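You operate a simulated robot arm through the tools that you are given. There is no shell and no other tool. Be economical: measure what you need, move in short steps, check, and stop when the job is done.

The job below is to be done with a simulated robot arm. You get a single attempt, and the scene is never put back.

## Task
Put things in order on the top of the bench. At the end: the yellow sieve stands where the sleeve stood; the sleeve from the top of the bench stands on top of the nut; the elbow from the top of the bench stands where the clear jar (marked "USED") stood; the clear jar from the top of the bench is on the plate; the base socket from the top of the bench is on the brown carton (marked "SEALS"); whatever was shut is shut again. Leave all else as you found it, and nothing knocked over.
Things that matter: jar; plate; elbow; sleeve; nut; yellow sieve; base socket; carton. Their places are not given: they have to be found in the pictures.

It is judged by the outcome, as a careful person would: the job done as asked, and still so three seconds after it is handed in. It fails if anything else is knocked over, pushed out of place, dropped, spilled or broken. Lids that push on must go on centred and level and be pressed home; caps that screw on are set level and turned clockwise until they are tight.

## Robot
A 7-joint arm with a two-finger parallel gripper, fixed in place. Base frame: the origin is at the foot of the arm, x ahead of it, y to its left, z up; the work surface is at about z = 850. Units: mm, degrees, N and s.
With the tool pointing down near the work surface it reaches from about 240 to 680 mm from the base axis. Its first joint turns from -66.0 to 66.0 degrees. Payload 2.4 kg.
The TCP is the grasp point between the finger pads, 30 mm short of the fingertips. In the tool frame z runs along the fingers and y along their closing line. The gripper opens to 94 mm. The fingers are 28 mm wide and 10 mm thick; the gripper's body (50 by 96 mm) begins 55 mm behind the TCP.
Orientation is that of the tool frame in the base frame, as a unit quaternion [x, y, z, w]. With the fingers straight down and closing along the base's y, the tool's x points along the base's -x, its y along +y and its z along -z.

## Interface
- The arm moves only by the tool play_rows. Its argument "rows" is one flat list of numbers, 7 for each row, row after row: the turn, a rotation vector about the base's x, y, z in units of 120 degrees (1.0 is 120 degrees), then the shift along the base's x, y, z in units of 500 mm (1.0 is 500 mm), then the closure in counts, from 0 (fully open) to 255 (shut). In form: [rx, ry, rz, dx, dy, dz, hand, rx, ry, rz, dx, dy, dz, hand, ...]. A call has 1 to 20 rows; each row is the pose to reach, as a shift and turn from the pose commanded when the call began. A call with a number of a shift or a turn outside -1 to 1 is refused whole. Each row takes 0.2 s and may step no farther than 50 mm and 8.6 degrees from the row before; otherwise, or with a gripper value out of range, the whole call is refused. A pose out of reach is approached as far as the arm can. The call stops where the force on the tool passes 40 N (or 10 N more than at its start, if that is more) or the arm is blocked; 0.2 s more then pass. The fingers move at their own pace (about 153 mm/s each) and stop on an object; they squeeze with about 27 N. The grip force told is the motor's: it shows also when the fingers shut on nothing. Time passes only in rows, and 0.2 s behind the last, so rows that repeat a pose let the fingers close. The reply holds the time, the measured pose of the TCP, the force on the tool along the base axes, the opening and the grip force, in the units named above and with some noise.
- Cameras (640 x 400 px; columns grow to the right, rows downward): "scene" is fixed at [18.8, 479.1, 1411.9]; the picture's right is [-0.85, -0.53, 0.00], its down [-0.44, 0.71, -0.55] and it looks along [0.29, -0.47, -0.83] (base axes); focal length 286 px, centre (320, 200). "wrist" rides on the gripper at [76, 14, -102] in the tool frame; the picture's right is [-0.18, 0.98, 0.00], its down [-0.75, -0.14, -0.64] and it looks along [-0.63, -0.12, 0.77] (tool axes); focal length 243 px, centre (320, 200).
- grab_frame(camera): a new picture of that camera. It takes no simulated time.
- probe_pixels(camera, pixels): for up to 12 pixels [column, row] of the newest picture of that camera ("zoom" is the newest enlarged one), the place [x, y, z] in the base frame of the surface seen there, good to about 2 mm. It takes no simulated time.
- enlarge(camera, box): a new picture of the part [left, top, right, bottom] of that camera's present view, enlarged. It takes no simulated time.
- job_done(): hands the job in; it is judged then, once.

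Work in short steps. Measure before you move; look again where a grasp or a placing could have gone wrong, and mend it. You have 80 turns and 34 pictures in all, those below and enlarged ones among them. Open the gripper and draw the arm clear of the work before you hand the job in, unless the task says otherwise; then end with one line.

The tools are called after "Emit:" as a command line: name --argument value ..., lists and objects as JSON in quotes. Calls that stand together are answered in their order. play_rows: Moves the arm, as the interface text tells. Its arguments: {"type":"object","properties":{"rows":{"type":"array"}},"required":["rows"]} The other tools are called the same way: grab_frame (camera) takes a picture; probe_pixels (camera, pixels) gives the place of the surface under pixels of a picture; enlarge (camera, box) takes an enlarged picture of a part of a camera's view; job_done () hands the job in.

At the start:

```text
time: 0.0
position: [391.6, 248.3, 1082.3]
ee_rot: [0.0, 1.0, 0.0, 0.0]
force: [0.4, 1.2, 0.6]
width: 93.9
grasp_force: 0.0
```

scene: 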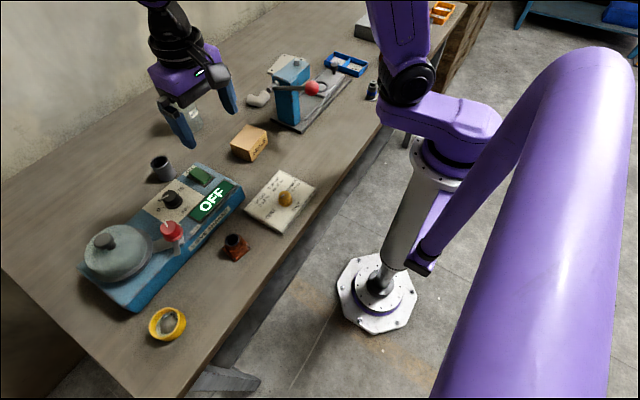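
wrist: 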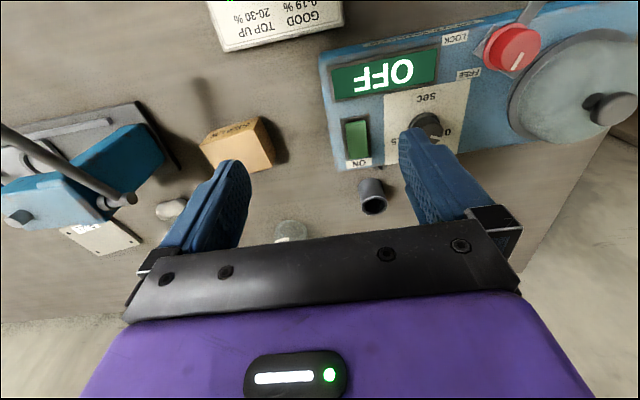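

The first pictures show a machine with a lid, a carton at about (250,142), a paper or card with a nut at (285,198), and small parts. I'll enlarge the regions to identify them.

Emit:
enlarge --camera "scene" --box '[70, 130, 330, 350]'

Emit:
enlarge --camera "scene" --box '[150, 0, 470, 200]'

```text
1.82 times, centred on (200, 240) of scene
```

zoom: 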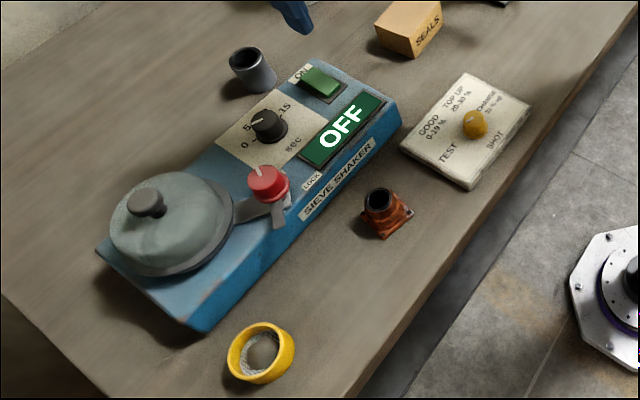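

```text
2.00 times, centred on (310, 100) of scene
```

zoom: 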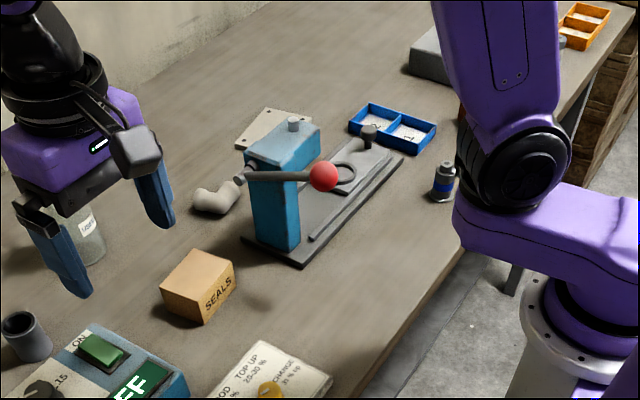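

I need positions of the main items, so I'll take a fresh scene picture and probe candidates: sieve (168,323), grey tube (162,168), orange flanged part (235,246), carton (250,140), plate, elbow and so on.

Emit:
grab_frame --camera "scene"

Emit:
probe_pixels --camera "scene" --pixels '[[168, 323], [162, 160], [235, 240], [250, 135], [275, 68], [258, 98], [196, 122], [285, 196], [116, 250], [370, 131], [294, 62], [300, 180]]'

Emit:
probe_pixels --camera "scene" --pixels '[[313, 87], [170, 230], [172, 198], [200, 176], [372, 88], [335, 66], [350, 70], [365, 28], [440, 12], [102, 240], [270, 140], [140, 300]]'

```text
29 pictures are left
```

scene: 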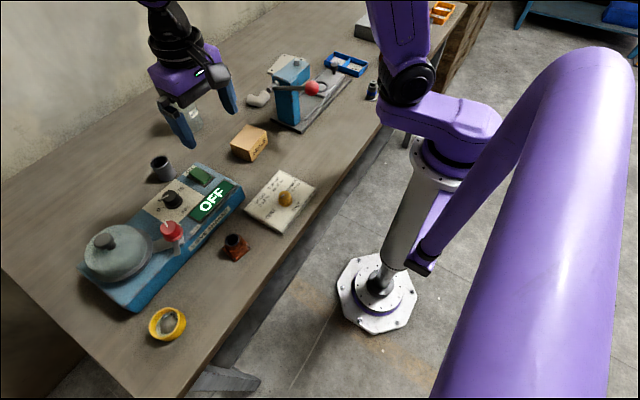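

```text
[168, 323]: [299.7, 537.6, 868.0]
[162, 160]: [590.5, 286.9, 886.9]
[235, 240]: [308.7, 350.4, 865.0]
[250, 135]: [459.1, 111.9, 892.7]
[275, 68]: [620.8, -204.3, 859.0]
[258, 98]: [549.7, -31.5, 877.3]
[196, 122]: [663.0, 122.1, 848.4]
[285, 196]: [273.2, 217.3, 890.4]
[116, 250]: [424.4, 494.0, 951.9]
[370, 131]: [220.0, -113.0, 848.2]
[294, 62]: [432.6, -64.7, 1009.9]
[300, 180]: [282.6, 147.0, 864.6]
```

```text
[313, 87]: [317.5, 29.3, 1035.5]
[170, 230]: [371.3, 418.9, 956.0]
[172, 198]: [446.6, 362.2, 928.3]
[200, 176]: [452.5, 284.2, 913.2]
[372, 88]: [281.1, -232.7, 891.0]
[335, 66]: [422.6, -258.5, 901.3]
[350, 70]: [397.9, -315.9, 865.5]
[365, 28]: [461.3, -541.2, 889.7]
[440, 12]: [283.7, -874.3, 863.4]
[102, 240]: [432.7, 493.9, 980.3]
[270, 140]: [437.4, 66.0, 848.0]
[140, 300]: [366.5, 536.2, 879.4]
```

Small grey objects sit on the press bed. I'll raise the arm and move toward y=-150 so the wrist camera sees the press, plate and trays, and the jar is uncovered.

Emit:
play_rows --rows '[0, 0, 0, -0.01, -0.04, 0.05, 0, 0, 0, 0, -0.02, -0.12, 0.1, 0, 0, 0, 0, -0.04, -0.2, 0.1, 0, 0, 0, 0, -0.06, -0.28, 0.1, 0, 0, 0, 0, -0.08, -0.36, 0.1, 0, 0, 0, 0, -0.1, -0.44, 0.1, 0, 0, 0, 0, -0.12, -0.52, 0.1, 0, 0, 0, 0, -0.12, -0.6, 0.1, 0, 0, 0, 0, -0.12, -0.68, 0.1, 0, 0, 0, 0, -0.12, -0.76, 0.1, 0]'

Emit:
grab_frame --camera "wrist"

Emit:
enlarge --camera "scene" --box '[150, 40, 310, 140]'

```text
time: 2.2
position: [332.2, -133.1, 1134.4]
ee_rot: [-0.001, 1.0, 0.0, 0.0]
force: [-0.2, -0.1, -0.3]
width: 93.8
grasp_force: 0.2
```

```text
28 pictures are left
```

wrist: 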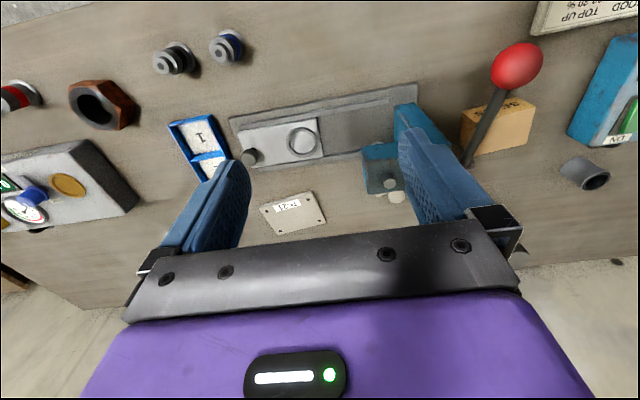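

```text
4.00 times, centred on (230, 90) of scene
```

zoom: 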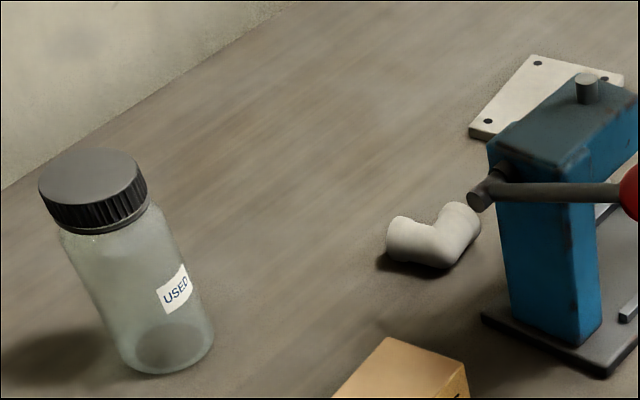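

The hex nut is at wrist (102,105), the plate at (292,213), and the jar marked USED stands at far-left with a black cap. I'll probe the nut, plate, jar and elbow.

Emit:
probe_pixels --camera "wrist" --pixels '[[72, 90], [98, 126], [131, 103], [88, 80], [114, 126], [259, 207], [315, 193], [326, 224], [276, 234], [292, 212], [398, 196], [120, 88]]'

Emit:
probe_pixels --camera "zoom" --pixels '[[90, 185], [60, 205], [130, 195], [95, 155], [165, 370], [170, 290], [400, 225], [410, 215], [460, 215], [435, 235], [430, 250], [475, 215]]'

Emit:
probe_pixels --camera "zoom" --pixels '[[43, 190], [145, 180], [92, 150], [210, 350], [390, 250], [390, 225], [462, 203], [480, 232], [380, 360], [470, 395], [200, 280], [110, 330]]'

```text
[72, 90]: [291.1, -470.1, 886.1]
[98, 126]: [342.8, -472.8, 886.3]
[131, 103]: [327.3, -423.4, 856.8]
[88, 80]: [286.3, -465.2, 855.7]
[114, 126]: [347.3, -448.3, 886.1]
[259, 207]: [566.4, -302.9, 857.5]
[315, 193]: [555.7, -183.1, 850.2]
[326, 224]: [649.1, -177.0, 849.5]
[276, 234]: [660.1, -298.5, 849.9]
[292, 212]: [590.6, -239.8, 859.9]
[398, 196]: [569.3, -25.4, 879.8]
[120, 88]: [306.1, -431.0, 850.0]
```

```text
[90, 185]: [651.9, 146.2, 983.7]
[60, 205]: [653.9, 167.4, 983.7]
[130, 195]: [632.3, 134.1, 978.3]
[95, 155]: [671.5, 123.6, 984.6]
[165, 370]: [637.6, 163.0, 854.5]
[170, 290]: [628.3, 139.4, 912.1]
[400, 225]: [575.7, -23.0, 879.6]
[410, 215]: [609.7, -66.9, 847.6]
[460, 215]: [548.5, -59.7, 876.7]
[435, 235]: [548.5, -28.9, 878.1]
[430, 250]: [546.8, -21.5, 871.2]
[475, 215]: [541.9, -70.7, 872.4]
```

```text
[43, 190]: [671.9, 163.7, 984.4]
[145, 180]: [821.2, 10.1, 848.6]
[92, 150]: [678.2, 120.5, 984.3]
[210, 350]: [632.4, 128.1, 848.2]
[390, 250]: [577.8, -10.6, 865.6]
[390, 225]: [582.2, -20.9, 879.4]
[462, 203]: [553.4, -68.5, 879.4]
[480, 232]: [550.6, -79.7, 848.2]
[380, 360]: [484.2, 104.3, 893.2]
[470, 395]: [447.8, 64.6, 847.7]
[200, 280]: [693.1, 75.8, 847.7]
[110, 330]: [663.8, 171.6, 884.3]
```

The nut is near (308,-455), top z 886. I'll move above it for a close view.

Emit:
play_rows --rows '[0, 0, 0, -0.02, -0.08, 0, 0, 0, 0, 0, -0.04, -0.16, 0, 0, 0, 0, 0, -0.06, -0.24, 0, 0, 0, 0, 0, -0.08, -0.32, 0, 0, 0, 0, 0, -0.1, -0.4, 0, 0, 0, 0, 0, -0.12, -0.48, 0, 0, 0, 0, 0, -0.14, -0.56, 0, 0, 0, 0, 0, -0.16, -0.63, 0, 0, 0, 0, 0, -0.16, -0.63, -0.09, 0, 0, 0, 0, -0.16, -0.63, -0.18, 0, 0, 0, 0, -0.16, -0.63, -0.26, 0, 0, 0, 0, -0.16, -0.63, -0.26, 0]'

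Emit:
grab_frame --camera "wrist"

```text
time: 4.8
position: [252.7, -448.6, 1001.9]
ee_rot: [0.0, 1.0, 0.0, 0.0]
force: [1.3, -0.7, -0.6]
width: 94.0
grasp_force: 0.0
```

```text
26 pictures are left
```

wrist: 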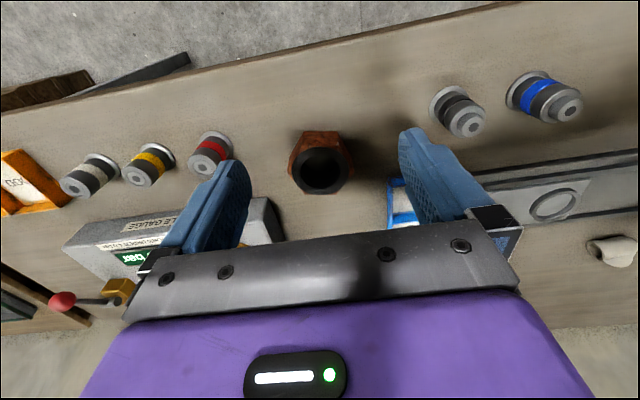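

The nut is in view at (321,165). I'll enlarge it and probe its rim.

Emit:
enlarge --camera "wrist" --box '[270, 115, 382, 205]'

```text
4.44 times, centred on (326, 160) of wrist
```

zoom: 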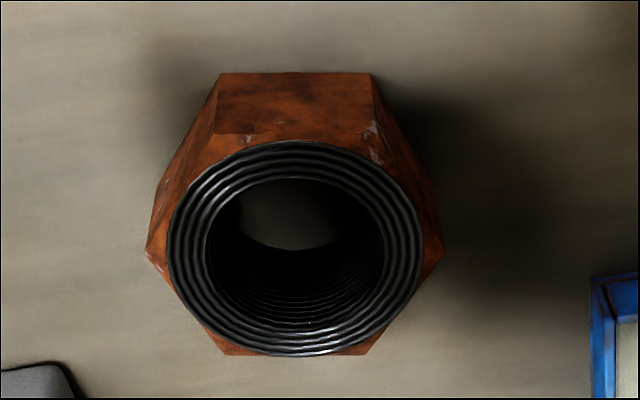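

Probing the nut's rim and inner threaded ring.

Emit:
probe_pixels --camera "zoom" --pixels '[[173, 250], [415, 250], [294, 146], [294, 350], [210, 250], [380, 250], [294, 184], [294, 318], [155, 258], [435, 258], [225, 350], [365, 350]]'

Emit:
probe_pixels --camera "zoom" --pixels '[[225, 140], [370, 140], [294, 138], [294, 340], [294, 335], [294, 160], [294, 225], [185, 250], [400, 250]]'

```text
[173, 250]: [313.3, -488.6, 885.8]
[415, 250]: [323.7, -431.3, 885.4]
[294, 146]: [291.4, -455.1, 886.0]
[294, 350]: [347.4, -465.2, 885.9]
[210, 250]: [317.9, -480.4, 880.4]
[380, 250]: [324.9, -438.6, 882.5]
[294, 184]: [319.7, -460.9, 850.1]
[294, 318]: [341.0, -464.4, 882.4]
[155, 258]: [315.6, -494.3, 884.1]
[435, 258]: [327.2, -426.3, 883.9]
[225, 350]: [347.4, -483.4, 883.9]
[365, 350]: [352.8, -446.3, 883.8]
```

```text
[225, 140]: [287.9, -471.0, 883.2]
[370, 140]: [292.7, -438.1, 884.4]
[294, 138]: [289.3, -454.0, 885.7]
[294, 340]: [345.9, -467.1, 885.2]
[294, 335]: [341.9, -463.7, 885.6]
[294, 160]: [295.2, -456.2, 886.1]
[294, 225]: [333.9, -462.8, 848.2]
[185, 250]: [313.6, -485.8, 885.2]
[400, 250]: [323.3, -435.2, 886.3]
```

The nut's centre is about (319.5,-460), top z 886, top ring about 57 mm across, bore about 40. Now I'll go to the sleeve on the other side for a close look, raising first.

Emit:
play_rows --rows '[0, 0, 0, 0, 0, 0.09, 0, 0, 0, 0, 0, 0, 0.18, 0, 0, 0, 0, 0, 0, 0.27, 0, 0, 0, 0, 0.03, 0.08, 0.27, 0, 0, 0, 0, 0.06, 0.17, 0.27, 0, 0, 0, 0, 0.09, 0.26, 0.27, 0, 0, 0, 0, 0.12, 0.35, 0.27, 0, 0, 0, 0, 0.15, 0.44, 0.27, 0, 0, 0, 0, 0.18, 0.53, 0.27, 0, 0, 0, 0, 0.21, 0.62, 0.27, 0, 0, 0, 0, 0.24, 0.71, 0.27, 0, 0, 0, 0, 0.27, 0.8, 0.27, 0, 0, 0, 0, 0.3, 0.89, 0.27, 0, 0, 0, 0, 0.32, 0.98, 0.27, 0]'

Emit:
play_rows --rows '[0, 0, 0, 0.03, 0.08, 0, 0, 0, 0, 0, 0.06, 0.17, 0, 0, 0, 0, 0, 0.09, 0.26, 0, 0, 0, 0, 0, 0.12, 0.35, 0, 0, 0, 0, 0, 0.15, 0.43, 0, 0, 0, 0, 0, 0.18, 0.47, 0, 0, 0, 0, 0, 0.18, 0.47, -0.08, 0, 0, 0, 0, 0.18, 0.47, -0.16, 0, 0, 0, 0, 0.18, 0.47, -0.2, 0, 0, 0, 0, 0.18, 0.47, -0.2, 0]'

Emit:
grab_frame --camera "wrist"

```text
time: 7.8
position: [411.4, 43.7, 1136.8]
ee_rot: [0.001, 1.0, -0.001, -0.001]
force: [-1.2, -0.5, -0.2]
width: 94.2
grasp_force: 0.0
```

```text
time: 10.0
position: [502.6, 278.6, 1038.5]
ee_rot: [0.0, 1.0, 0.0, 0.001]
force: [0.3, -0.5, 0.7]
width: 93.9
grasp_force: 0.1
```

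```text
24 pictures are left
```

wrist: 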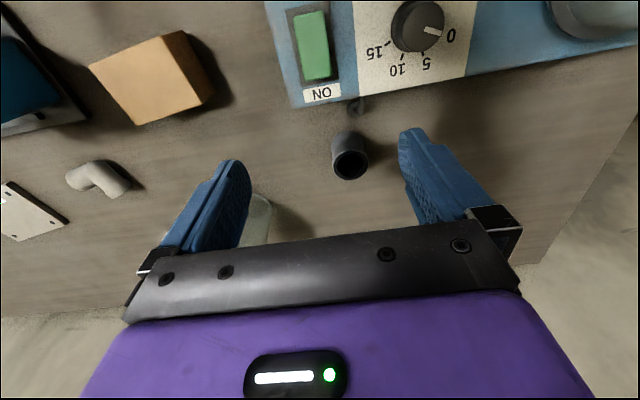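

Emit:
enlarge --camera "wrist" --box '[302, 110, 398, 190]'

```text
5.00 times, centred on (350, 150) of wrist
```

zoom: 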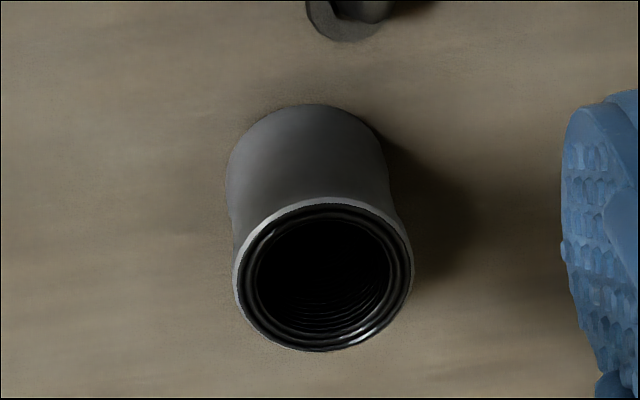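

The sleeve is a plain grey tube at wrist (350,155). Also something small lies at the top (zoom (345,20)). I'll probe both.

Emit:
probe_pixels --camera "zoom" --pixels '[[240, 275], [408, 275], [318, 204], [325, 346], [310, 110], [232, 180], [385, 180], [345, 35], [375, 10], [270, 130], [310, 106]]'

Emit:
probe_pixels --camera "wrist" --pixels '[[90, 66], [178, 31], [213, 95], [138, 125], [120, 80], [303, 100], [342, 86], [262, 205], [268, 200], [250, 230], [68, 180], [100, 160]]'

```text
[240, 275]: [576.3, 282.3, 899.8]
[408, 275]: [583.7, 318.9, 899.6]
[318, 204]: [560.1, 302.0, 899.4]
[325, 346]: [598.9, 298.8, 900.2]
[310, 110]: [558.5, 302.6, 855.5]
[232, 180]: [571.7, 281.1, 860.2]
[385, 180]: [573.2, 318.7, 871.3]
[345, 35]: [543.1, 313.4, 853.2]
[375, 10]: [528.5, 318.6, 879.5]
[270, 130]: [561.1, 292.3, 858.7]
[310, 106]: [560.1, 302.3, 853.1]
```

```text
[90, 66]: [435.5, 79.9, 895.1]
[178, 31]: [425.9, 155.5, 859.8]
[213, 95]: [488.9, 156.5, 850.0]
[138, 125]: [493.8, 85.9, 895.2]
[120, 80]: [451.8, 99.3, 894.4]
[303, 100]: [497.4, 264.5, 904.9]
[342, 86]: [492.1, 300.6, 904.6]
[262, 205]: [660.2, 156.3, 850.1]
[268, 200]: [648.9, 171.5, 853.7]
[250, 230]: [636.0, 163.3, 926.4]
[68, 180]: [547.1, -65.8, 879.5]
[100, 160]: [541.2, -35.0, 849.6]
```

The sleeve is about 39 mm wide, centre (579.5,300.5), z 850–900. I'll descend over it with fingers along y and grasp.

Emit:
play_rows --rows '[0, 0, 0, 0.08, 0.02, -0.03, 0, 0, 0, 0, 0.1558, 0.0444, -0.1, 0, 0, 0, 0, 0.1558, 0.0444, -0.18, 0, 0, 0, 0, 0.1558, 0.0444, -0.25, 0, 0, 0, 0, 0.1558, 0.0444, -0.3046, 0, 0, 0, 0, 0.1558, 0.0444, -0.3046, 0, 0, 0, 0, 0.1558, 0.0444, -0.3046, 255, 0, 0, 0, 0.1558, 0.0444, -0.3046, 255, 0, 0, 0, 0.1558, 0.0444, -0.3046, 255]'

```text
refused: row 2 steps farther than a row can; nothing moved
```

The step was too long, so I'll split it.

Emit:
play_rows --rows '[0, 0, 0, 0.08, 0.02, -0.03, 0, 0, 0, 0, 0.1558, 0.0444, -0.07, 0, 0, 0, 0, 0.1558, 0.0444, -0.15, 0, 0, 0, 0, 0.1558, 0.0444, -0.23, 0, 0, 0, 0, 0.1558, 0.0444, -0.28, 0, 0, 0, 0, 0.1558, 0.0444, -0.3046, 0, 0, 0, 0, 0.1558, 0.0444, -0.3046, 0, 0, 0, 0, 0.1558, 0.0444, -0.3046, 255, 0, 0, 0, 0.1558, 0.0444, -0.3046, 255, 0, 0, 0, 0.1558, 0.0444, -0.3046, 255]'

```text
time: 12.2
position: [579.5, 299.4, 885.4]
ee_rot: [0.0, 1.0, 0.0, 0.0]
force: [0.7, -0.1, -0.5]
width: 41.6
grasp_force: 27.1
```

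Gripped at 41.6 mm, wider than the nut's bore. Lifting and carrying it toward the nut.

Emit:
play_rows --rows '[0, 0, 0, 0, 0, 0.03, 255, 0, 0, 0, 0, 0, 0.1, 255, 0, 0, 0, 0, 0, 0.19, 255, 0, 0, 0, 0, 0, 0.28, 255, 0, 0, 0, 0, 0, 0.37, 255, 0, 0, 0, -0.02, 0, 0.45, 255, 0, 0, 0, -0.06, -0.05, 0.49, 255, 0, 0, 0, -0.1, -0.12, 0.49, 255, 0, 0, 0, -0.14, -0.2, 0.49, 255, 0, 0, 0, -0.18, -0.28, 0.49, 255, 0, 0, 0, -0.22, -0.36, 0.49, 255, 0, 0, 0, -0.26, -0.44, 0.49, 255, 0, 0, 0, -0.3, -0.52, 0.49, 255, 0, 0, 0, -0.34, -0.6, 0.49, 255, 0, 0, 0, -0.36, -0.69, 0.49, 255, 0, 0, 0, -0.38, -0.78, 0.49, 255, 0, 0, 0, -0.4, -0.87, 0.49, 255, 0, 0, 0, -0.4, -0.95, 0.49, 255]'

```text
time: 16.0
position: [380.6, -177.0, 1129.6]
ee_rot: [0.0, 1.0, 0.0, 0.0]
force: [0.0, 0.5, -2.5]
width: 40.8
grasp_force: 27.0
```

Sleeve held. Moving over the nut and down to about 24 mm above contact.

Emit:
play_rows --rows '[0, 0, 0, -0.02, -0.08, 0, 255, 0, 0, 0, -0.04, -0.17, 0, 255, 0, 0, 0, -0.06, -0.26, 0, 255, 0, 0, 0, -0.08, -0.35, 0, 255, 0, 0, 0, -0.1, -0.44, 0, 255, 0, 0, 0, -0.118, -0.52, 0, 255, 0, 0, 0, -0.118, -0.571, 0, 255, 0, 0, 0, -0.118, -0.571, -0.08, 255, 0, 0, 0, -0.118, -0.571, -0.17, 255, 0, 0, 0, -0.118, -0.571, -0.26, 255, 0, 0, 0, -0.118, -0.571, -0.34, 255, 0, 0, 0, -0.118, -0.571, -0.37, 255, 0, 0, 0, -0.118, -0.571, -0.37, 255]'

Emit:
enlarge --camera "wrist" --box '[220, 80, 440, 220]'

```text
time: 18.8
position: [321.4, -461.8, 944.1]
ee_rot: [0.0, 1.0, 0.0, 0.001]
force: [-0.2, 0.2, -2.2]
width: 41.2
grasp_force: 27.2
```

```text
2.86 times, centred on (330, 150) of wrist
```

zoom: 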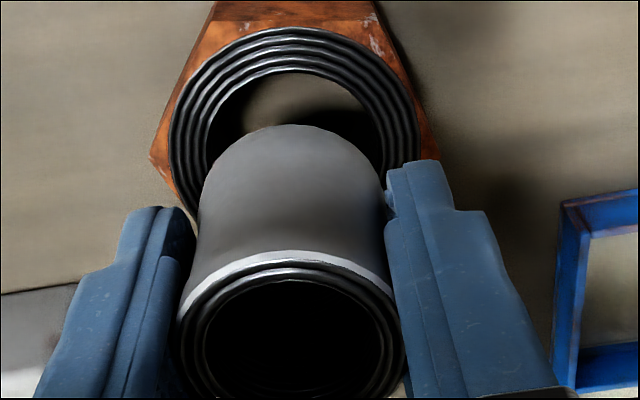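

Alignment looks good. I'll probe the sleeve's bottom edge and the nut rim for a precise centre check.

Emit:
probe_pixels --camera "zoom" --pixels '[[175, 135], [414, 135], [292, 30], [292, 128], [202, 190], [383, 190], [292, 255], [152, 155], [435, 155], [210, 130], [375, 130], [300, 75]]'

```text
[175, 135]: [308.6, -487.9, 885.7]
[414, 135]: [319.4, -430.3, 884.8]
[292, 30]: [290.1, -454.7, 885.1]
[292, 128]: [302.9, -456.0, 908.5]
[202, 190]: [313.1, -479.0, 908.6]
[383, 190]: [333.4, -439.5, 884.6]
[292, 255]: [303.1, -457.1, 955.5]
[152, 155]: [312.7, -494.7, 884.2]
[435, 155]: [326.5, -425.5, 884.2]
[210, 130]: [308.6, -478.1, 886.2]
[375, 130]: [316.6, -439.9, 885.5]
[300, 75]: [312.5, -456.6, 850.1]
```

Sleeve bottom is at ~909 and centred on the nut within ~1 mm. I'll lower slowly to contact height.

Emit:
play_rows --rows '[0, 0, 0, -0.002, 0, -0.02, 255, 0, 0, 0, -0.002, 0, -0.036, 255, 0, 0, 0, -0.002, 0, -0.042, 255, 0, 0, 0, -0.002, 0, -0.046, 255, 0, 0, 0, -0.002, 0, -0.046, 255]'

Emit:
play_rows --rows '[0, 0, 0, 0, 0, -0.002, 255, 0, 0, 0, 0, 0, -0.002, 255]'

```text
time: 20.0
position: [321.6, -461.0, 923.1]
ee_rot: [0.0, 1.0, 0.0, 0.001]
force: [-3.1, 3.6, 19.1]
width: 41.0
grasp_force: 27.1
```

```text
time: 20.6
position: [321.5, -460.5, 921.6]
ee_rot: [0.0, 1.0, -0.002, 0.001]
force: [-0.5, 0.6, 22.4]
width: 41.0
grasp_force: 26.6
```

Firm contact at z≈922, so the sleeve rests on the nut. Easing, opening and rising.

Emit:
play_rows --rows '[0, 0, 0, 0, 0, 0.002, 255, 0, 0, 0, 0, 0, 0.002, 100, 0, 0, 0, 0, 0, 0.002, 60, 0, 0, 0, 0, 0, 0.002, 60, 0, 0, 0, 0, 0, 0.05, 60, 0, 0, 0, 0, 0, 0.13, 60, 0, 0, 0, 0, 0, 0.21, 0, 0, 0, 0, 0, 0, 0.21, 0]'

Emit:
enlarge --camera "wrist" --box '[220, 80, 440, 220]'

```text
time: 22.4
position: [321.3, -460.8, 1028.7]
ee_rot: [0.0, 1.0, 0.001, 0.001]
force: [0.7, 0.2, 0.8]
width: 94.1
grasp_force: 0.0
```

```text
2.86 times, centred on (330, 150) of wrist
```

zoom: 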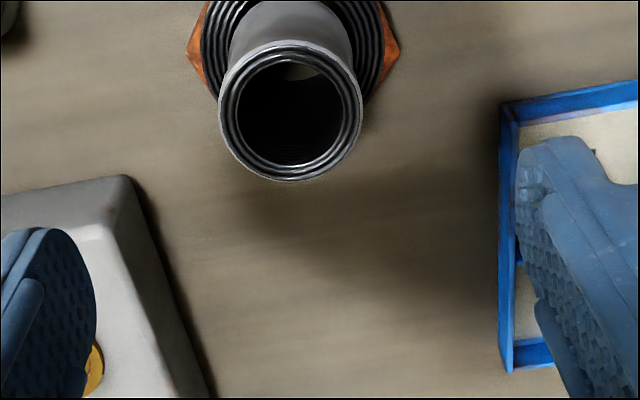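

Sleeve stands upright on the nut. Next is a look at the plate, on the way to the jar.

Emit:
probe_pixels --camera "zoom" --pixels '[[224, 110], [358, 110], [290, 45], [290, 176]]'

Emit:
play_rows --rows '[0, 0, 0, 0, 0, 0.08, 0, 0, 0, 0, 0.04, 0.04, 0.14, 0, 0, 0, 0, 0.1, 0.1, 0.14, 0, 0, 0, 0, 0.16, 0.16, 0.14, 0, 0, 0, 0, 0.22, 0.22, 0.14, 0, 0, 0, 0, 0.28, 0.28, 0.14, 0, 0, 0, 0, 0.34, 0.34, 0.14, 0, 0, 0, 0, 0.4, 0.4, 0.14, 0, 0, 0, 0, 0.4, 0.44, 0.14, 0, 0, 0, 0, 0.4, 0.44, 0.14, 0]'

Emit:
enlarge --camera "wrist" --box '[220, 80, 440, 220]'

```text
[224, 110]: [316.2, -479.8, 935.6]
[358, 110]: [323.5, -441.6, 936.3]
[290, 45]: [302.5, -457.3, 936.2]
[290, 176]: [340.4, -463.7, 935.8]
```

```text
time: 24.6
position: [520.7, -239.2, 1097.2]
ee_rot: [0.0, 1.0, 0.0, 0.0]
force: [0.6, -0.1, -0.4]
width: 93.8
grasp_force: 0.0
```

```text
2.86 times, centred on (330, 150) of wrist
```

zoom: 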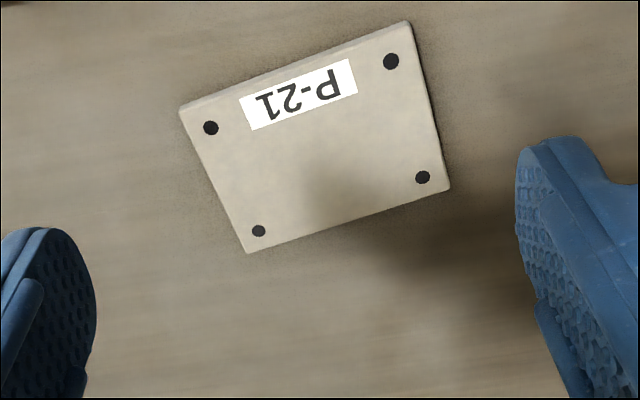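

Sleeve's top is level at 936. The plate "P-21" is clear; probing its corners.

Emit:
probe_pixels --camera "zoom" --pixels '[[183, 112], [405, 28], [445, 185], [250, 248], [330, 150], [211, 128], [391, 61], [422, 177], [259, 231]]'

```text
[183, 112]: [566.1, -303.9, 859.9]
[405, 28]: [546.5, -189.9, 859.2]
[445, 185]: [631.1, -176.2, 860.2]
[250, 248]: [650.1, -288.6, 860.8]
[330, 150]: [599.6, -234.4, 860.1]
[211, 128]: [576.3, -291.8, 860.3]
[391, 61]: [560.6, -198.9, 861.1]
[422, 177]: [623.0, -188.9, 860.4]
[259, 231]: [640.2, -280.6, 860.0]
```

Plate centre is (598.5,-239.7), top z 860. Now I'll go look at the jar.

Emit:
play_rows --rows '[0, 0, 0, 0, 0.08, 0.03, 0, 0, 0, 0, 0, 0.17, 0.03, 0, 0, 0, 0, 0, 0.26, 0.03, 0, 0, 0, 0, 0, 0.35, 0.03, 0, 0, 0, 0, 0, 0.44, 0.03, 0, 0, 0, 0, 0, 0.53, 0.03, 0, 0, 0, 0, 0, 0.62, 0.03, 0, 0, 0, 0, 0.01, 0.7, 0.03, 0, 0, 0, 0, 0.02, 0.76, 0.03, 0, 0, 0, 0, 0.02, 0.78, 0.03, 0, 0, 0, 0, 0.02, 0.78, 0.03, 0]'

Emit:
enlarge --camera "wrist" --box '[220, 80, 440, 220]'

```text
time: 27.0
position: [531.4, 149.9, 1111.3]
ee_rot: [0.0, 1.0, 0.0, -0.001]
force: [0.7, -0.2, -0.4]
width: 93.9
grasp_force: 0.0
```

```text
2.86 times, centred on (330, 150) of wrist
```

zoom: 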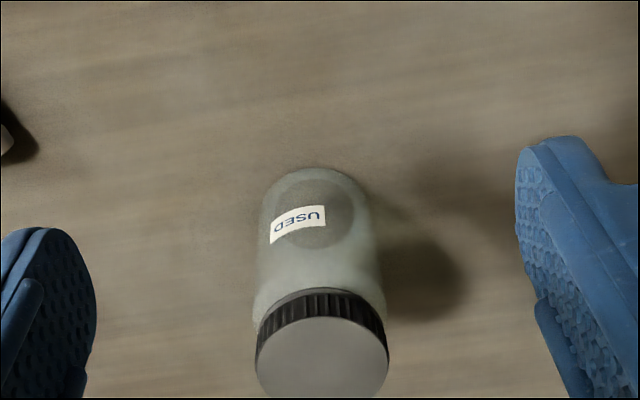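

Emit:
probe_pixels --camera "zoom" --pixels '[[320, 322], [260, 365], [385, 365], [320, 395], [305, 172], [267, 195], [366, 195], [258, 310], [384, 310], [320, 292], [257, 280], [378, 270]]'

```text
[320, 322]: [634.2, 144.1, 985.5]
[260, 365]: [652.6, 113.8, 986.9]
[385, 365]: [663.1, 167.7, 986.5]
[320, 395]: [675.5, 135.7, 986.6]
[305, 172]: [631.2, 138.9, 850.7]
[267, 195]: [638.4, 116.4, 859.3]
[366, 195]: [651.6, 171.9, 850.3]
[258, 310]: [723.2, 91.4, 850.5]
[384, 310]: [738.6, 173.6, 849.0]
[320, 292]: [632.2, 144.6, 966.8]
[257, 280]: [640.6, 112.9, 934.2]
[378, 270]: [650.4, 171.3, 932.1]
```

Jar: centre about (659,141.5), body about 60 mm, top z 986.5. I'll move above it first to check reach.

Emit:
play_rows --rows '[0, 0, 0, 0.06, -0.005, -0.03, 0, 0, 0, 0, 0.12, -0.01, -0.06, 0, 0, 0, 0, 0.18, -0.014, -0.08, 0, 0, 0, 0, 0.23, -0.017, -0.1, 0, 0, 0, 0, 0.255, -0.017, -0.102, 0, 0, 0, 0, 0.255, -0.017, -0.102, 0]'

```text
time: 28.4
position: [658.0, 141.7, 1061.0]
ee_rot: [0.0, 1.0, 0.0, 0.0]
force: [0.4, 0.3, -0.6]
width: 93.9
grasp_force: 0.0
```

Reach is fine. Descending to z 940 and gripping the jar body.

Emit:
play_rows --rows '[0, 0, 0, 0.002, 0, -0.08, 0, 0, 0, 0, 0.002, 0, -0.15, 0, 0, 0, 0, 0.002, 0, -0.21, 0, 0, 0, 0, 0.002, 0, -0.24, 0, 0, 0, 0, 0.002, 0, -0.24, 0, 0, 0, 0, 0.002, 0, -0.24, 255, 0, 0, 0, 0.002, 0, -0.24, 255, 0, 0, 0, 0.002, 0, -0.24, 255]'

```text
time: 30.2
position: [659.0, 141.0, 940.7]
ee_rot: [0.0, 1.0, -0.001, 0.0]
force: [0.4, -0.3, 0.3]
width: 64.9
grasp_force: 26.4
```

Gripped at 65 mm. Lifting and carrying at x≈600, behind the press, to above the plate.

Emit:
play_rows --rows '[0, 0, 0, 0, 0, 0.02, 255, 0, 0, 0, 0, 0, 0.08, 255, 0, 0, 0, 0, 0, 0.16, 255, 0, 0, 0, -0.02, 0, 0.24, 255, 0, 0, 0, -0.06, -0.02, 0.28, 255, 0, 0, 0, -0.1, -0.08, 0.28, 255, 0, 0, 0, -0.12, -0.16, 0.28, 255, 0, 0, 0, -0.12, -0.24, 0.28, 255, 0, 0, 0, -0.12, -0.32, 0.28, 255, 0, 0, 0, -0.12, -0.4, 0.28, 255, 0, 0, 0, -0.12, -0.48, 0.28, 255, 0, 0, 0, -0.12, -0.56, 0.28, 255, 0, 0, 0, -0.119, -0.64, 0.28, 255, 0, 0, 0, -0.119, -0.71, 0.28, 255, 0, 0, 0, -0.119, -0.75, 0.24, 255, 0, 0, 0, -0.119, -0.7624, 0.17, 255, 0, 0, 0, -0.119, -0.7624, 0.1, 255, 0, 0, 0, -0.119, -0.7624, 0.06, 255, 0, 0, 0, -0.119, -0.7624, 0.06, 255]'

Emit:
grab_frame --camera "wrist"

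```text
time: 34.2
position: [598.5, -240.9, 970.5]
ee_rot: [0.0, 1.0, 0.001, 0.0]
force: [-0.4, -0.1, -2.1]
width: 64.8
grasp_force: 26.7
```

```text
18 pictures are left
```

wrist: 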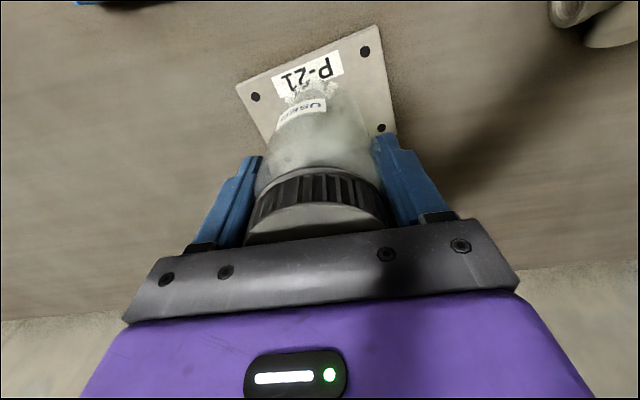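

The jar is over the plate. Lowering the last 20 mm gently.

Emit:
play_rows --rows '[0, 0, 0, 0, 0, -0.02, 255, 0, 0, 0, 0, 0, -0.034, 255, 0, 0, 0, 0, 0, -0.038, 255, 0, 0, 0, 0, 0, -0.04, 255, 0, 0, 0, 0, 0, -0.04, 255]'

```text
time: 35.4
position: [598.9, -239.2, 950.8]
ee_rot: [0.001, 1.0, 0.0, 0.0]
force: [0.7, -0.4, -1.5]
width: 65.1
grasp_force: 27.1
```

Not yet in contact (force -1.5). Lowering in small steps.

Emit:
play_rows --rows '[0, 0, 0, 0, 0, -0.001, 255, 0, 0, 0, 0, 0, -0.002, 255, 0, 0, 0, 0, 0, -0.002, 255]'

```text
time: 36.2
position: [599.0, -239.1, 950.5]
ee_rot: [0.0, 1.0, 0.001, 0.0]
force: [-2.7, 0.9, 8.6]
width: 64.6
grasp_force: 27.0
```

Contact felt. Opening and rising straight up.

Emit:
play_rows --rows '[0, 0, 0, 0, 0, 0, 40, 0, 0, 0, 0, 0, 0, 0, 0, 0, 0, 0, 0, 0, 0, 0, 0, 0, 0, 0, 0.06, 0, 0, 0, 0, 0, 0, 0.14, 0, 0, 0, 0, 0, 0, 0.22, 0, 0, 0, 0, -0.06, 0.03, 0.28, 0, 0, 0, 0, -0.12, 0.09, 0.28, 0, 0, 0, 0, -0.12, 0.17, 0.28, 0, 0, 0, 0, -0.12, 0.24, 0.28, 0, 0, 0, 0, -0.12, 0.31, 0.28, 0, 0, 0, 0, -0.12, 0.38, 0.28, 0, 0, 0, 0, -0.14, 0.41, 0.28, 0, 0, 0, 0, -0.14, 0.41, 0.28, 0]'

Emit:
grab_frame --camera "wrist"

```text
time: 39.2
position: [528.7, -36.0, 1090.5]
ee_rot: [0.0, 1.0, 0.001, 0.0]
force: [-0.2, -0.5, 1.3]
width: 94.0
grasp_force: 0.1
```

```text
17 pictures are left
```

wrist: 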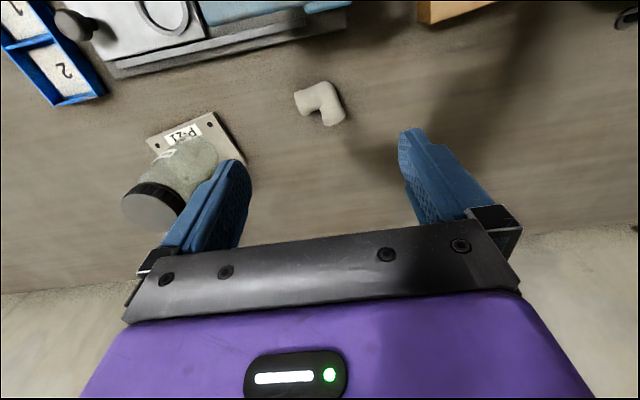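

The jar stands on the plate. Elbow at (320,103); enlarging it.

Emit:
enlarge --camera "wrist" --box '[272, 65, 368, 140]'

```text
5.33 times, centred on (320, 102) of wrist
```

zoom: 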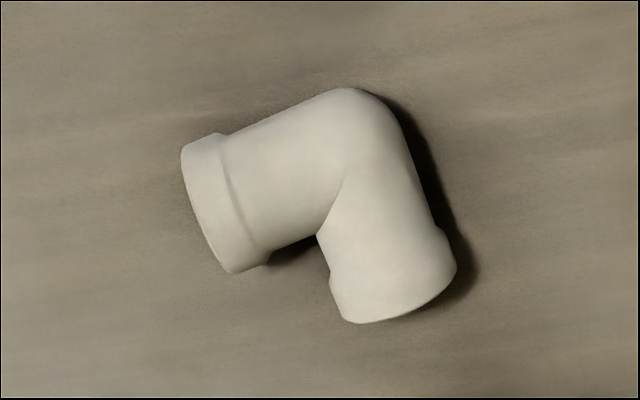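

Emit:
probe_pixels --camera "zoom" --pixels '[[185, 150], [232, 270], [213, 135], [240, 140], [335, 92], [405, 145], [428, 215], [452, 265], [350, 320], [335, 200], [270, 185], [385, 250]]'

Emit:
probe_pixels --camera "zoom" --pixels '[[205, 195], [400, 300], [345, 130], [265, 240], [360, 150], [325, 235], [225, 190], [395, 270]]'

```text
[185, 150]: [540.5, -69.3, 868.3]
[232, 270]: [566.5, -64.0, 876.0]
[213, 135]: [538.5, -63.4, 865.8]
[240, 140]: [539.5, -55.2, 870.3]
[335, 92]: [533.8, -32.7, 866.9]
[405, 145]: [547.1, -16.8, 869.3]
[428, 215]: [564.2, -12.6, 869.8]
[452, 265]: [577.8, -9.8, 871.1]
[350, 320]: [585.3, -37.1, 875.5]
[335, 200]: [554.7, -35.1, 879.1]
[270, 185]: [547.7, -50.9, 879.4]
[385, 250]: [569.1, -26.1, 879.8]
```

```text
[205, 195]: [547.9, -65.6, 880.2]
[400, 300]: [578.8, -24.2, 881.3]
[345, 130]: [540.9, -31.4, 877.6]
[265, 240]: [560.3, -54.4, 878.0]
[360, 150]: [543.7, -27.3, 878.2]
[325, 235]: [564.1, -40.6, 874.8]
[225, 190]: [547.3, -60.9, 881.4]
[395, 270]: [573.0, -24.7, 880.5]
```

The elbow lies flat, arms along -y and +x, turned about 12°. I want to grip it across arm A's end face and arm B's outer side; first I check how near the press is to the hand.

Emit:
enlarge --camera "scene" --box '[210, 40, 370, 140]'

```text
4.00 times, centred on (290, 90) of scene
```

zoom: 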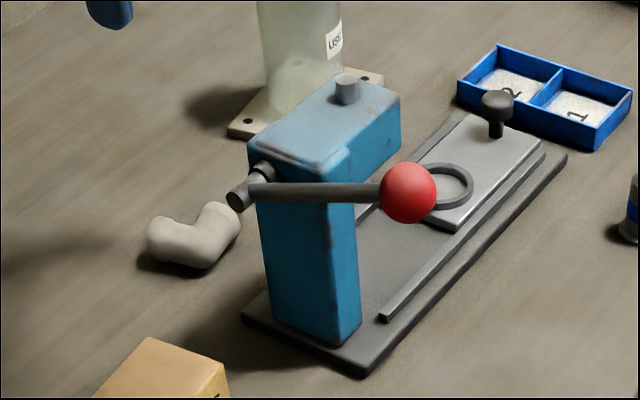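

Emit:
probe_pixels --camera "zoom" --pixels '[[237, 203], [262, 168], [255, 148], [345, 85], [300, 120], [410, 175], [398, 95], [246, 312], [320, 185], [280, 250]]'

```text
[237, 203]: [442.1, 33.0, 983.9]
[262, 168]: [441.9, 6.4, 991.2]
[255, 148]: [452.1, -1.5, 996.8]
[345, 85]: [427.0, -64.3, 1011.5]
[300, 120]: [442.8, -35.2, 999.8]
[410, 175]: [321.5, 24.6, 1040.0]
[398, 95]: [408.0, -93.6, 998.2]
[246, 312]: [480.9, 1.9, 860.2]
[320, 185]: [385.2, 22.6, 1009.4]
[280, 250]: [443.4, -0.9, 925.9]
```

The press reaches x≈452, z≈1000, which would sit too close to the camera housing in this orientation. I'll turn the tool -78° so the camera is on the +y side, gripping B's end face and A's outer side; then pause above.

Emit:
play_rows --rows '[0, 0, -0.065, 0.01, 0, 0, 0, 0, 0, -0.13, 0.02, 0, 0, 0, 0, 0, -0.195, 0.03, 0, 0, 0, 0, 0, -0.26, 0.04, 0, 0, 0, 0, 0, -0.325, 0.05, 0, 0, 0, 0, 0, -0.39, 0.061, 0.0014, 0, 0, 0, 0, -0.455, 0.061, 0.0014, 0, 0, 0, 0, -0.52, 0.061, 0.0014, 0, 0, 0, 0, -0.585, 0.061, 0.0014, 0, 0, 0, 0, -0.65, 0.061, 0.0014, 0, 0, 0, 0, -0.65, 0.061, 0.0014, -0.08, 0, 0, 0, -0.65, 0.061, 0.0014, -0.16, 0, 0, 0, -0.65, 0.061, 0.0014, -0.24, 0, 0, 0, -0.65, 0.061, 0.0014, -0.3, 0, 0, 0, -0.65, 0.061, 0.0014, -0.3, 0]'

Emit:
enlarge --camera "wrist" --box '[180, 70, 460, 245]'

```text
time: 42.4
position: [559.2, -34.4, 940.9]
ee_rot: [0.63, 0.777, 0.0, 0.0]
force: [0.5, -0.3, 0.0]
width: 93.9
grasp_force: 0.1
```

```text
2.29 times, centred on (320, 158) of wrist
```

zoom: 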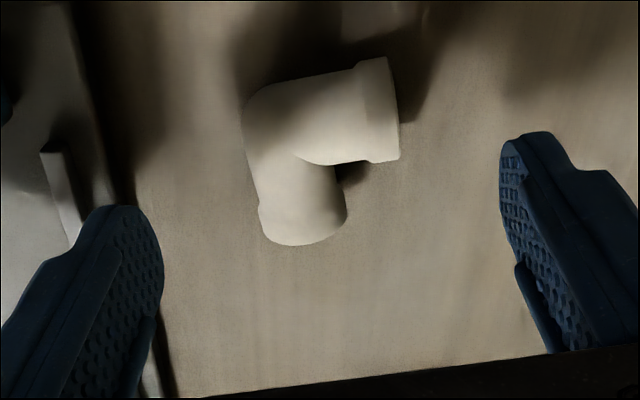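

Elbow is between the fingers. Probing the press base edge near the left finger and the elbow's faces.

Emit:
probe_pixels --camera "zoom" --pixels '[[130, 190], [145, 240], [160, 310], [175, 380], [105, 110], [398, 100], [400, 155], [248, 120], [252, 170], [262, 225], [345, 205], [300, 240]]'

```text
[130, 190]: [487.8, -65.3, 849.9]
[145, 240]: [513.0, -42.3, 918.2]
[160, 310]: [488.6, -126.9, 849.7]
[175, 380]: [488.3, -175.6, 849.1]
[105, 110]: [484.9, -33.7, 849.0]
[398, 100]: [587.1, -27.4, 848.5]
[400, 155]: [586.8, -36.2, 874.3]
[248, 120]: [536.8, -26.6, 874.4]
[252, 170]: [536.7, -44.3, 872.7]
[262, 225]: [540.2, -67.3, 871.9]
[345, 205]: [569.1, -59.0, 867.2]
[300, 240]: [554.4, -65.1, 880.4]
```

Clearance to the press base is fine with the fingers at about 72 mm. Descending and gripping.

Emit:
play_rows --rows '[0, 0, 0, 0.002, 0, -0.02, 60, 0, 0, 0, 0.002, 0, -0.07, 60, 0, 0, 0, 0.002, 0, -0.1, 60, 0, 0, 0, 0.002, 0, -0.112, 60, 0, 0, 0, 0.002, 0, -0.112, 60, 0, 0, 0, 0.002, 0, -0.112, 255, 0, 0, 0, 0.002, 0, -0.112, 255, 0, 0, 0, 0.002, 0, -0.112, 255]'

Emit:
play_rows --rows '[0, 0, 0, 0, 0, 0.02, 255, 0, 0, 0, 0, 0, 0.1, 255, 0, 0, 0, 0, 0, 0.18, 255, 0, 0, 0, 0, 0, 0.2, 255]'

Emit:
enlarge --camera "wrist" --box '[180, 70, 460, 245]'

```text
time: 44.2
position: [561.7, -33.5, 884.1]
ee_rot: [0.629, 0.777, 0.001, 0.0]
force: [-6.0, -0.7, 14.2]
width: 52.3
grasp_force: 27.2
```

```text
time: 45.2
position: [561.2, -35.2, 983.7]
ee_rot: [0.629, 0.777, -0.002, 0.0]
force: [-0.3, -0.5, -2.1]
width: 52.4
grasp_force: 27.4
```

```text
2.29 times, centred on (320, 158) of wrist
```

zoom: 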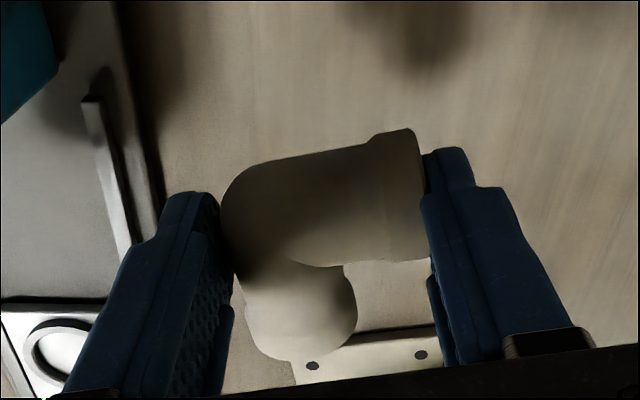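

Elbow held. Carrying it to the jar's old spot (659,141).

Emit:
play_rows --rows '[0, 0, 0, 0.03, 0.06, 0.02, 255, 0, 0, 0, 0.06, 0.13, 0.02, 255, 0, 0, 0, 0.1, 0.2, 0.02, 255, 0, 0, 0, 0.14, 0.27, 0.02, 255, 0, 0, 0, 0.18, 0.33, 0.02, 255, 0, 0, 0, 0.196, 0.36, 0, 255, 0, 0, 0, 0.196, 0.36, -0.08, 255, 0, 0, 0, 0.196, 0.36, -0.15, 255, 0, 0, 0, 0.196, 0.36, -0.19, 255, 0, 0, 0, 0.196, 0.36, -0.19, 255]'

```text
time: 47.4
position: [658.5, 145.1, 888.3]
ee_rot: [0.629, 0.777, 0.0, 0.0]
force: [0.3, 0.2, -1.2]
width: 52.2
grasp_force: 26.8
```

Now at 5 mm above; lowering in small steps to contact.

Emit:
play_rows --rows '[0, 0, 0, 0, 0, -0.004, 255, 0, 0, 0, 0, 0, -0.008, 255, 0, 0, 0, 0, 0, -0.009, 255, 0, 0, 0, 0, 0, -0.009, 255]'

```text
time: 48.4
position: [660.2, 145.2, 884.6]
ee_rot: [0.629, 0.777, 0.001, 0.001]
force: [-1.3, -0.7, 4.9]
width: 52.2
grasp_force: 26.8
```

Contact. Releasing, rising, and turning the tool back.

Emit:
play_rows --rows '[0, 0, 0, 0, 0, -0.001, 255, 0, 0, 0, 0, 0, -0.001, 60, 0, 0, 0, 0, 0, -0.001, 60, 0, 0, 0, 0, 0, 0.06, 40, 0, 0, 0, 0, 0, 0.14, 0, 0, 0, 0, 0, 0, 0.22, 0, 0, 0, 0.065, -0.02, 0.01, 0.3, 0, 0, 0, 0.13, -0.06, 0.02, 0.37, 0, 0, 0, 0.195, -0.1, 0.03, 0.4, 0, 0, 0, 0.26, -0.14, 0.04, 0.42, 0, 0, 0, 0.325, -0.18, 0.05, 0.44, 0, 0, 0, 0.39, -0.22, 0.06, 0.44, 0, 0, 0, 0.455, -0.26, 0.07, 0.44, 0, 0, 0, 0.52, -0.27, 0.08, 0.44, 0, 0, 0, 0.585, -0.27, 0.09, 0.44, 0, 0, 0, 0.65, -0.27, 0.09, 0.44, 0, 0, 0, 0.65, -0.27, 0.09, 0.44, 0]'

Emit:
grab_frame --camera "wrist"

```text
time: 52.0
position: [522.8, 191.3, 1104.6]
ee_rot: [-0.001, 1.0, 0.0, 0.0]
force: [-1.6, 0.6, -0.3]
width: 94.2
grasp_force: 0.0
```

```text
12 pictures are left
```

wrist: 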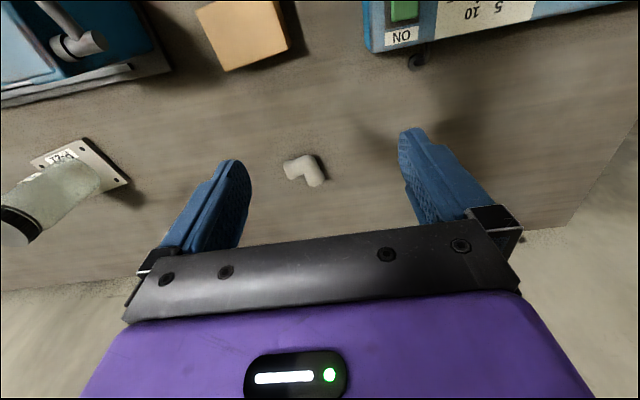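

Elbow lies at the jar's place. Now I check the elbow position and the small item at (418,60) beside the sleeve's old spot.

Emit:
probe_pixels --camera "wrist" --pixels '[[305, 170], [288, 168], [322, 182], [416, 68], [416, 62], [408, 62], [425, 58], [420, 50], [412, 72], [416, 75], [205, 10], [280, 5]]'

Emit:
enlarge --camera "wrist" --box '[380, 30, 460, 90]'

```text
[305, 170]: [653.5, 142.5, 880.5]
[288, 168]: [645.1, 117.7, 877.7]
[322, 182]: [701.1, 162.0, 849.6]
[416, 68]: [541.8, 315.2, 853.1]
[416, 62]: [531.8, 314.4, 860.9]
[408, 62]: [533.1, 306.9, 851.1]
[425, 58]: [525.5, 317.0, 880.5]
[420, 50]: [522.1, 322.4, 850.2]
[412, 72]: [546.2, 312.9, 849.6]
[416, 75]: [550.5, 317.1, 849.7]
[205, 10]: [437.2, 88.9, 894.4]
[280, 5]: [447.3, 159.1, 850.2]
```

```text
6.67 times, centred on (420, 60) of wrist
```

zoom: 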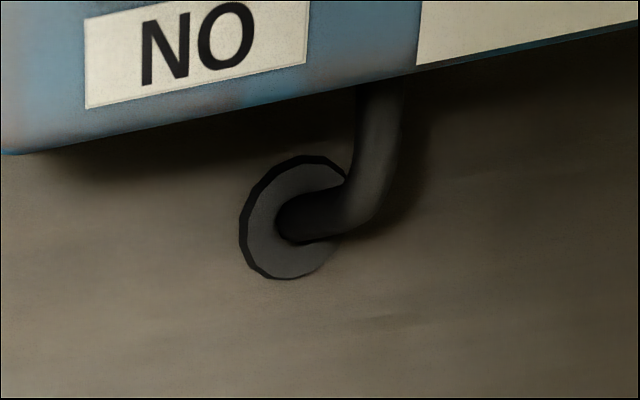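

That is a cable grommet at (533,314), edge x≈544. Now the sieve, from the scene camera.

Emit:
enlarge --camera "scene" --box '[130, 290, 210, 350]'

```text
6.67 times, centred on (170, 320) of scene
```

zoom: 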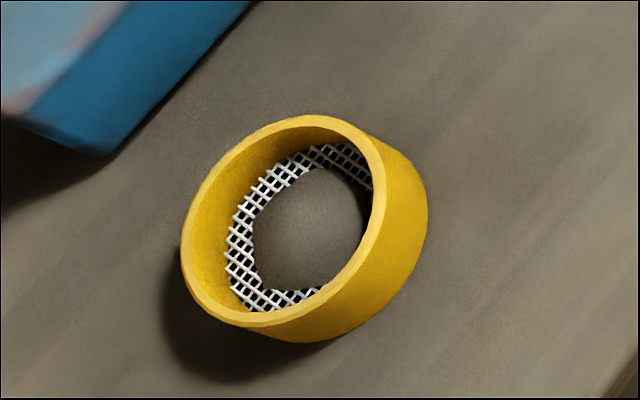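

The sieve has a load in it, so it must be kept level. Probing the rim.

Emit:
probe_pixels --camera "zoom" --pixels '[[186, 250], [378, 195], [310, 118], [240, 322], [210, 175], [355, 270], [310, 210], [275, 180], [424, 220], [310, 338], [295, 320], [100, 150]]'

```text
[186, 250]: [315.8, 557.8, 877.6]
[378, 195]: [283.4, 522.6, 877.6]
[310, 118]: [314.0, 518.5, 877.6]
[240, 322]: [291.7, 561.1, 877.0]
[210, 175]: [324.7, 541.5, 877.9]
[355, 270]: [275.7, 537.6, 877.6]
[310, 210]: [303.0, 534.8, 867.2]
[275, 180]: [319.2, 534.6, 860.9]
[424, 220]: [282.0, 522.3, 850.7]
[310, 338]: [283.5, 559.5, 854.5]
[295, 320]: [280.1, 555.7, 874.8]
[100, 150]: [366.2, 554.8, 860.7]
```

Sieve: centre (300.5,540), about 50 mm wide, z 850–878. Moving over it high enough to clear the shaker lid (z 980), then down.

Emit:
play_rows --rows '[0, 0, 0, -0.05, 0.07, 0, 0, 0, 0, 0, -0.1, 0.14, 0, 0, 0, 0, 0, -0.15, 0.21, 0, 0, 0, 0, 0, -0.2, 0.28, 0, 0, 0, 0, 0, -0.25, 0.35, 0, 0, 0, 0, 0, -0.3, 0.43, 0, 0, 0, 0, 0, -0.35, 0.51, 0, 0, 0, 0, 0, -0.4, 0.59, 0, 0, 0, 0, 0, -0.43, 0.66, 0, 0, 0, 0, 0, -0.445, 0.698, 0, 0, 0, 0, 0, -0.445, 0.698, -0.08, 0, 0, 0, 0, -0.445, 0.698, -0.16, 0, 0, 0, 0, -0.445, 0.698, -0.24, 0, 0, 0, 0, -0.445, 0.698, -0.32, 0, 0, 0, 0, -0.445, 0.698, -0.32, 0]'

Emit:
grab_frame --camera "wrist"

```text
time: 55.2
position: [301.3, 540.7, 945.1]
ee_rot: [0.0, 1.0, 0.0, 0.0]
force: [-0.5, -0.7, -0.2]
width: 93.7
grasp_force: 0.1
```

```text
9 pictures are left
```

wrist: 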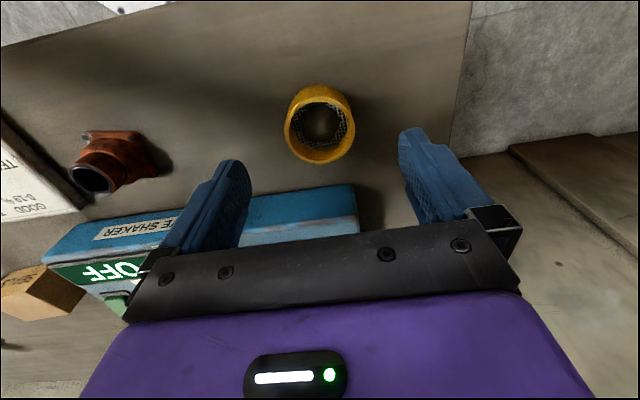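

Sieve is aligned at (320,125). Quick rim check and base-socket probe at (105,165).

Emit:
probe_pixels --camera "wrist" --pixels '[[287, 130], [352, 130], [320, 161], [319, 92], [320, 122], [68, 180], [115, 175], [92, 192], [92, 164], [85, 133], [140, 133], [155, 175]]'

```text
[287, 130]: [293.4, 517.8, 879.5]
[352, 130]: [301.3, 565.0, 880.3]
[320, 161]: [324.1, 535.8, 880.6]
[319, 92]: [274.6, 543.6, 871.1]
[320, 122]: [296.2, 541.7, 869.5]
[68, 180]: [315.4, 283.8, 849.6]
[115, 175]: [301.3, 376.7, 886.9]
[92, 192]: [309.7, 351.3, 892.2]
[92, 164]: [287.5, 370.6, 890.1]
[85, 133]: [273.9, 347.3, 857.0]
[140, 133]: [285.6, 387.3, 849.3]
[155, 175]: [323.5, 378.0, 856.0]
```

Consistent with centre (300,540). Descending and closing.

Emit:
play_rows --rows '[0, 0, 0, 0, 0, -0.06, 0, 0, 0, 0, 0, 0, -0.1, 0, 0, 0, 0, 0, 0, -0.119, 0, 0, 0, 0, 0, 0, -0.119, 60, 0, 0, 0, 0, 0, -0.119, 60, 0, 0, 0, 0, 0, -0.119, 255, 0, 0, 0, 0, 0, -0.119, 255, 0, 0, 0, 0, 0, -0.119, 255]'

```text
time: 57.0
position: [301.1, 538.6, 884.1]
ee_rot: [0.0, 1.0, -0.001, 0.0]
force: [-0.5, 0.8, -0.2]
width: 51.4
grasp_force: 27.4
```

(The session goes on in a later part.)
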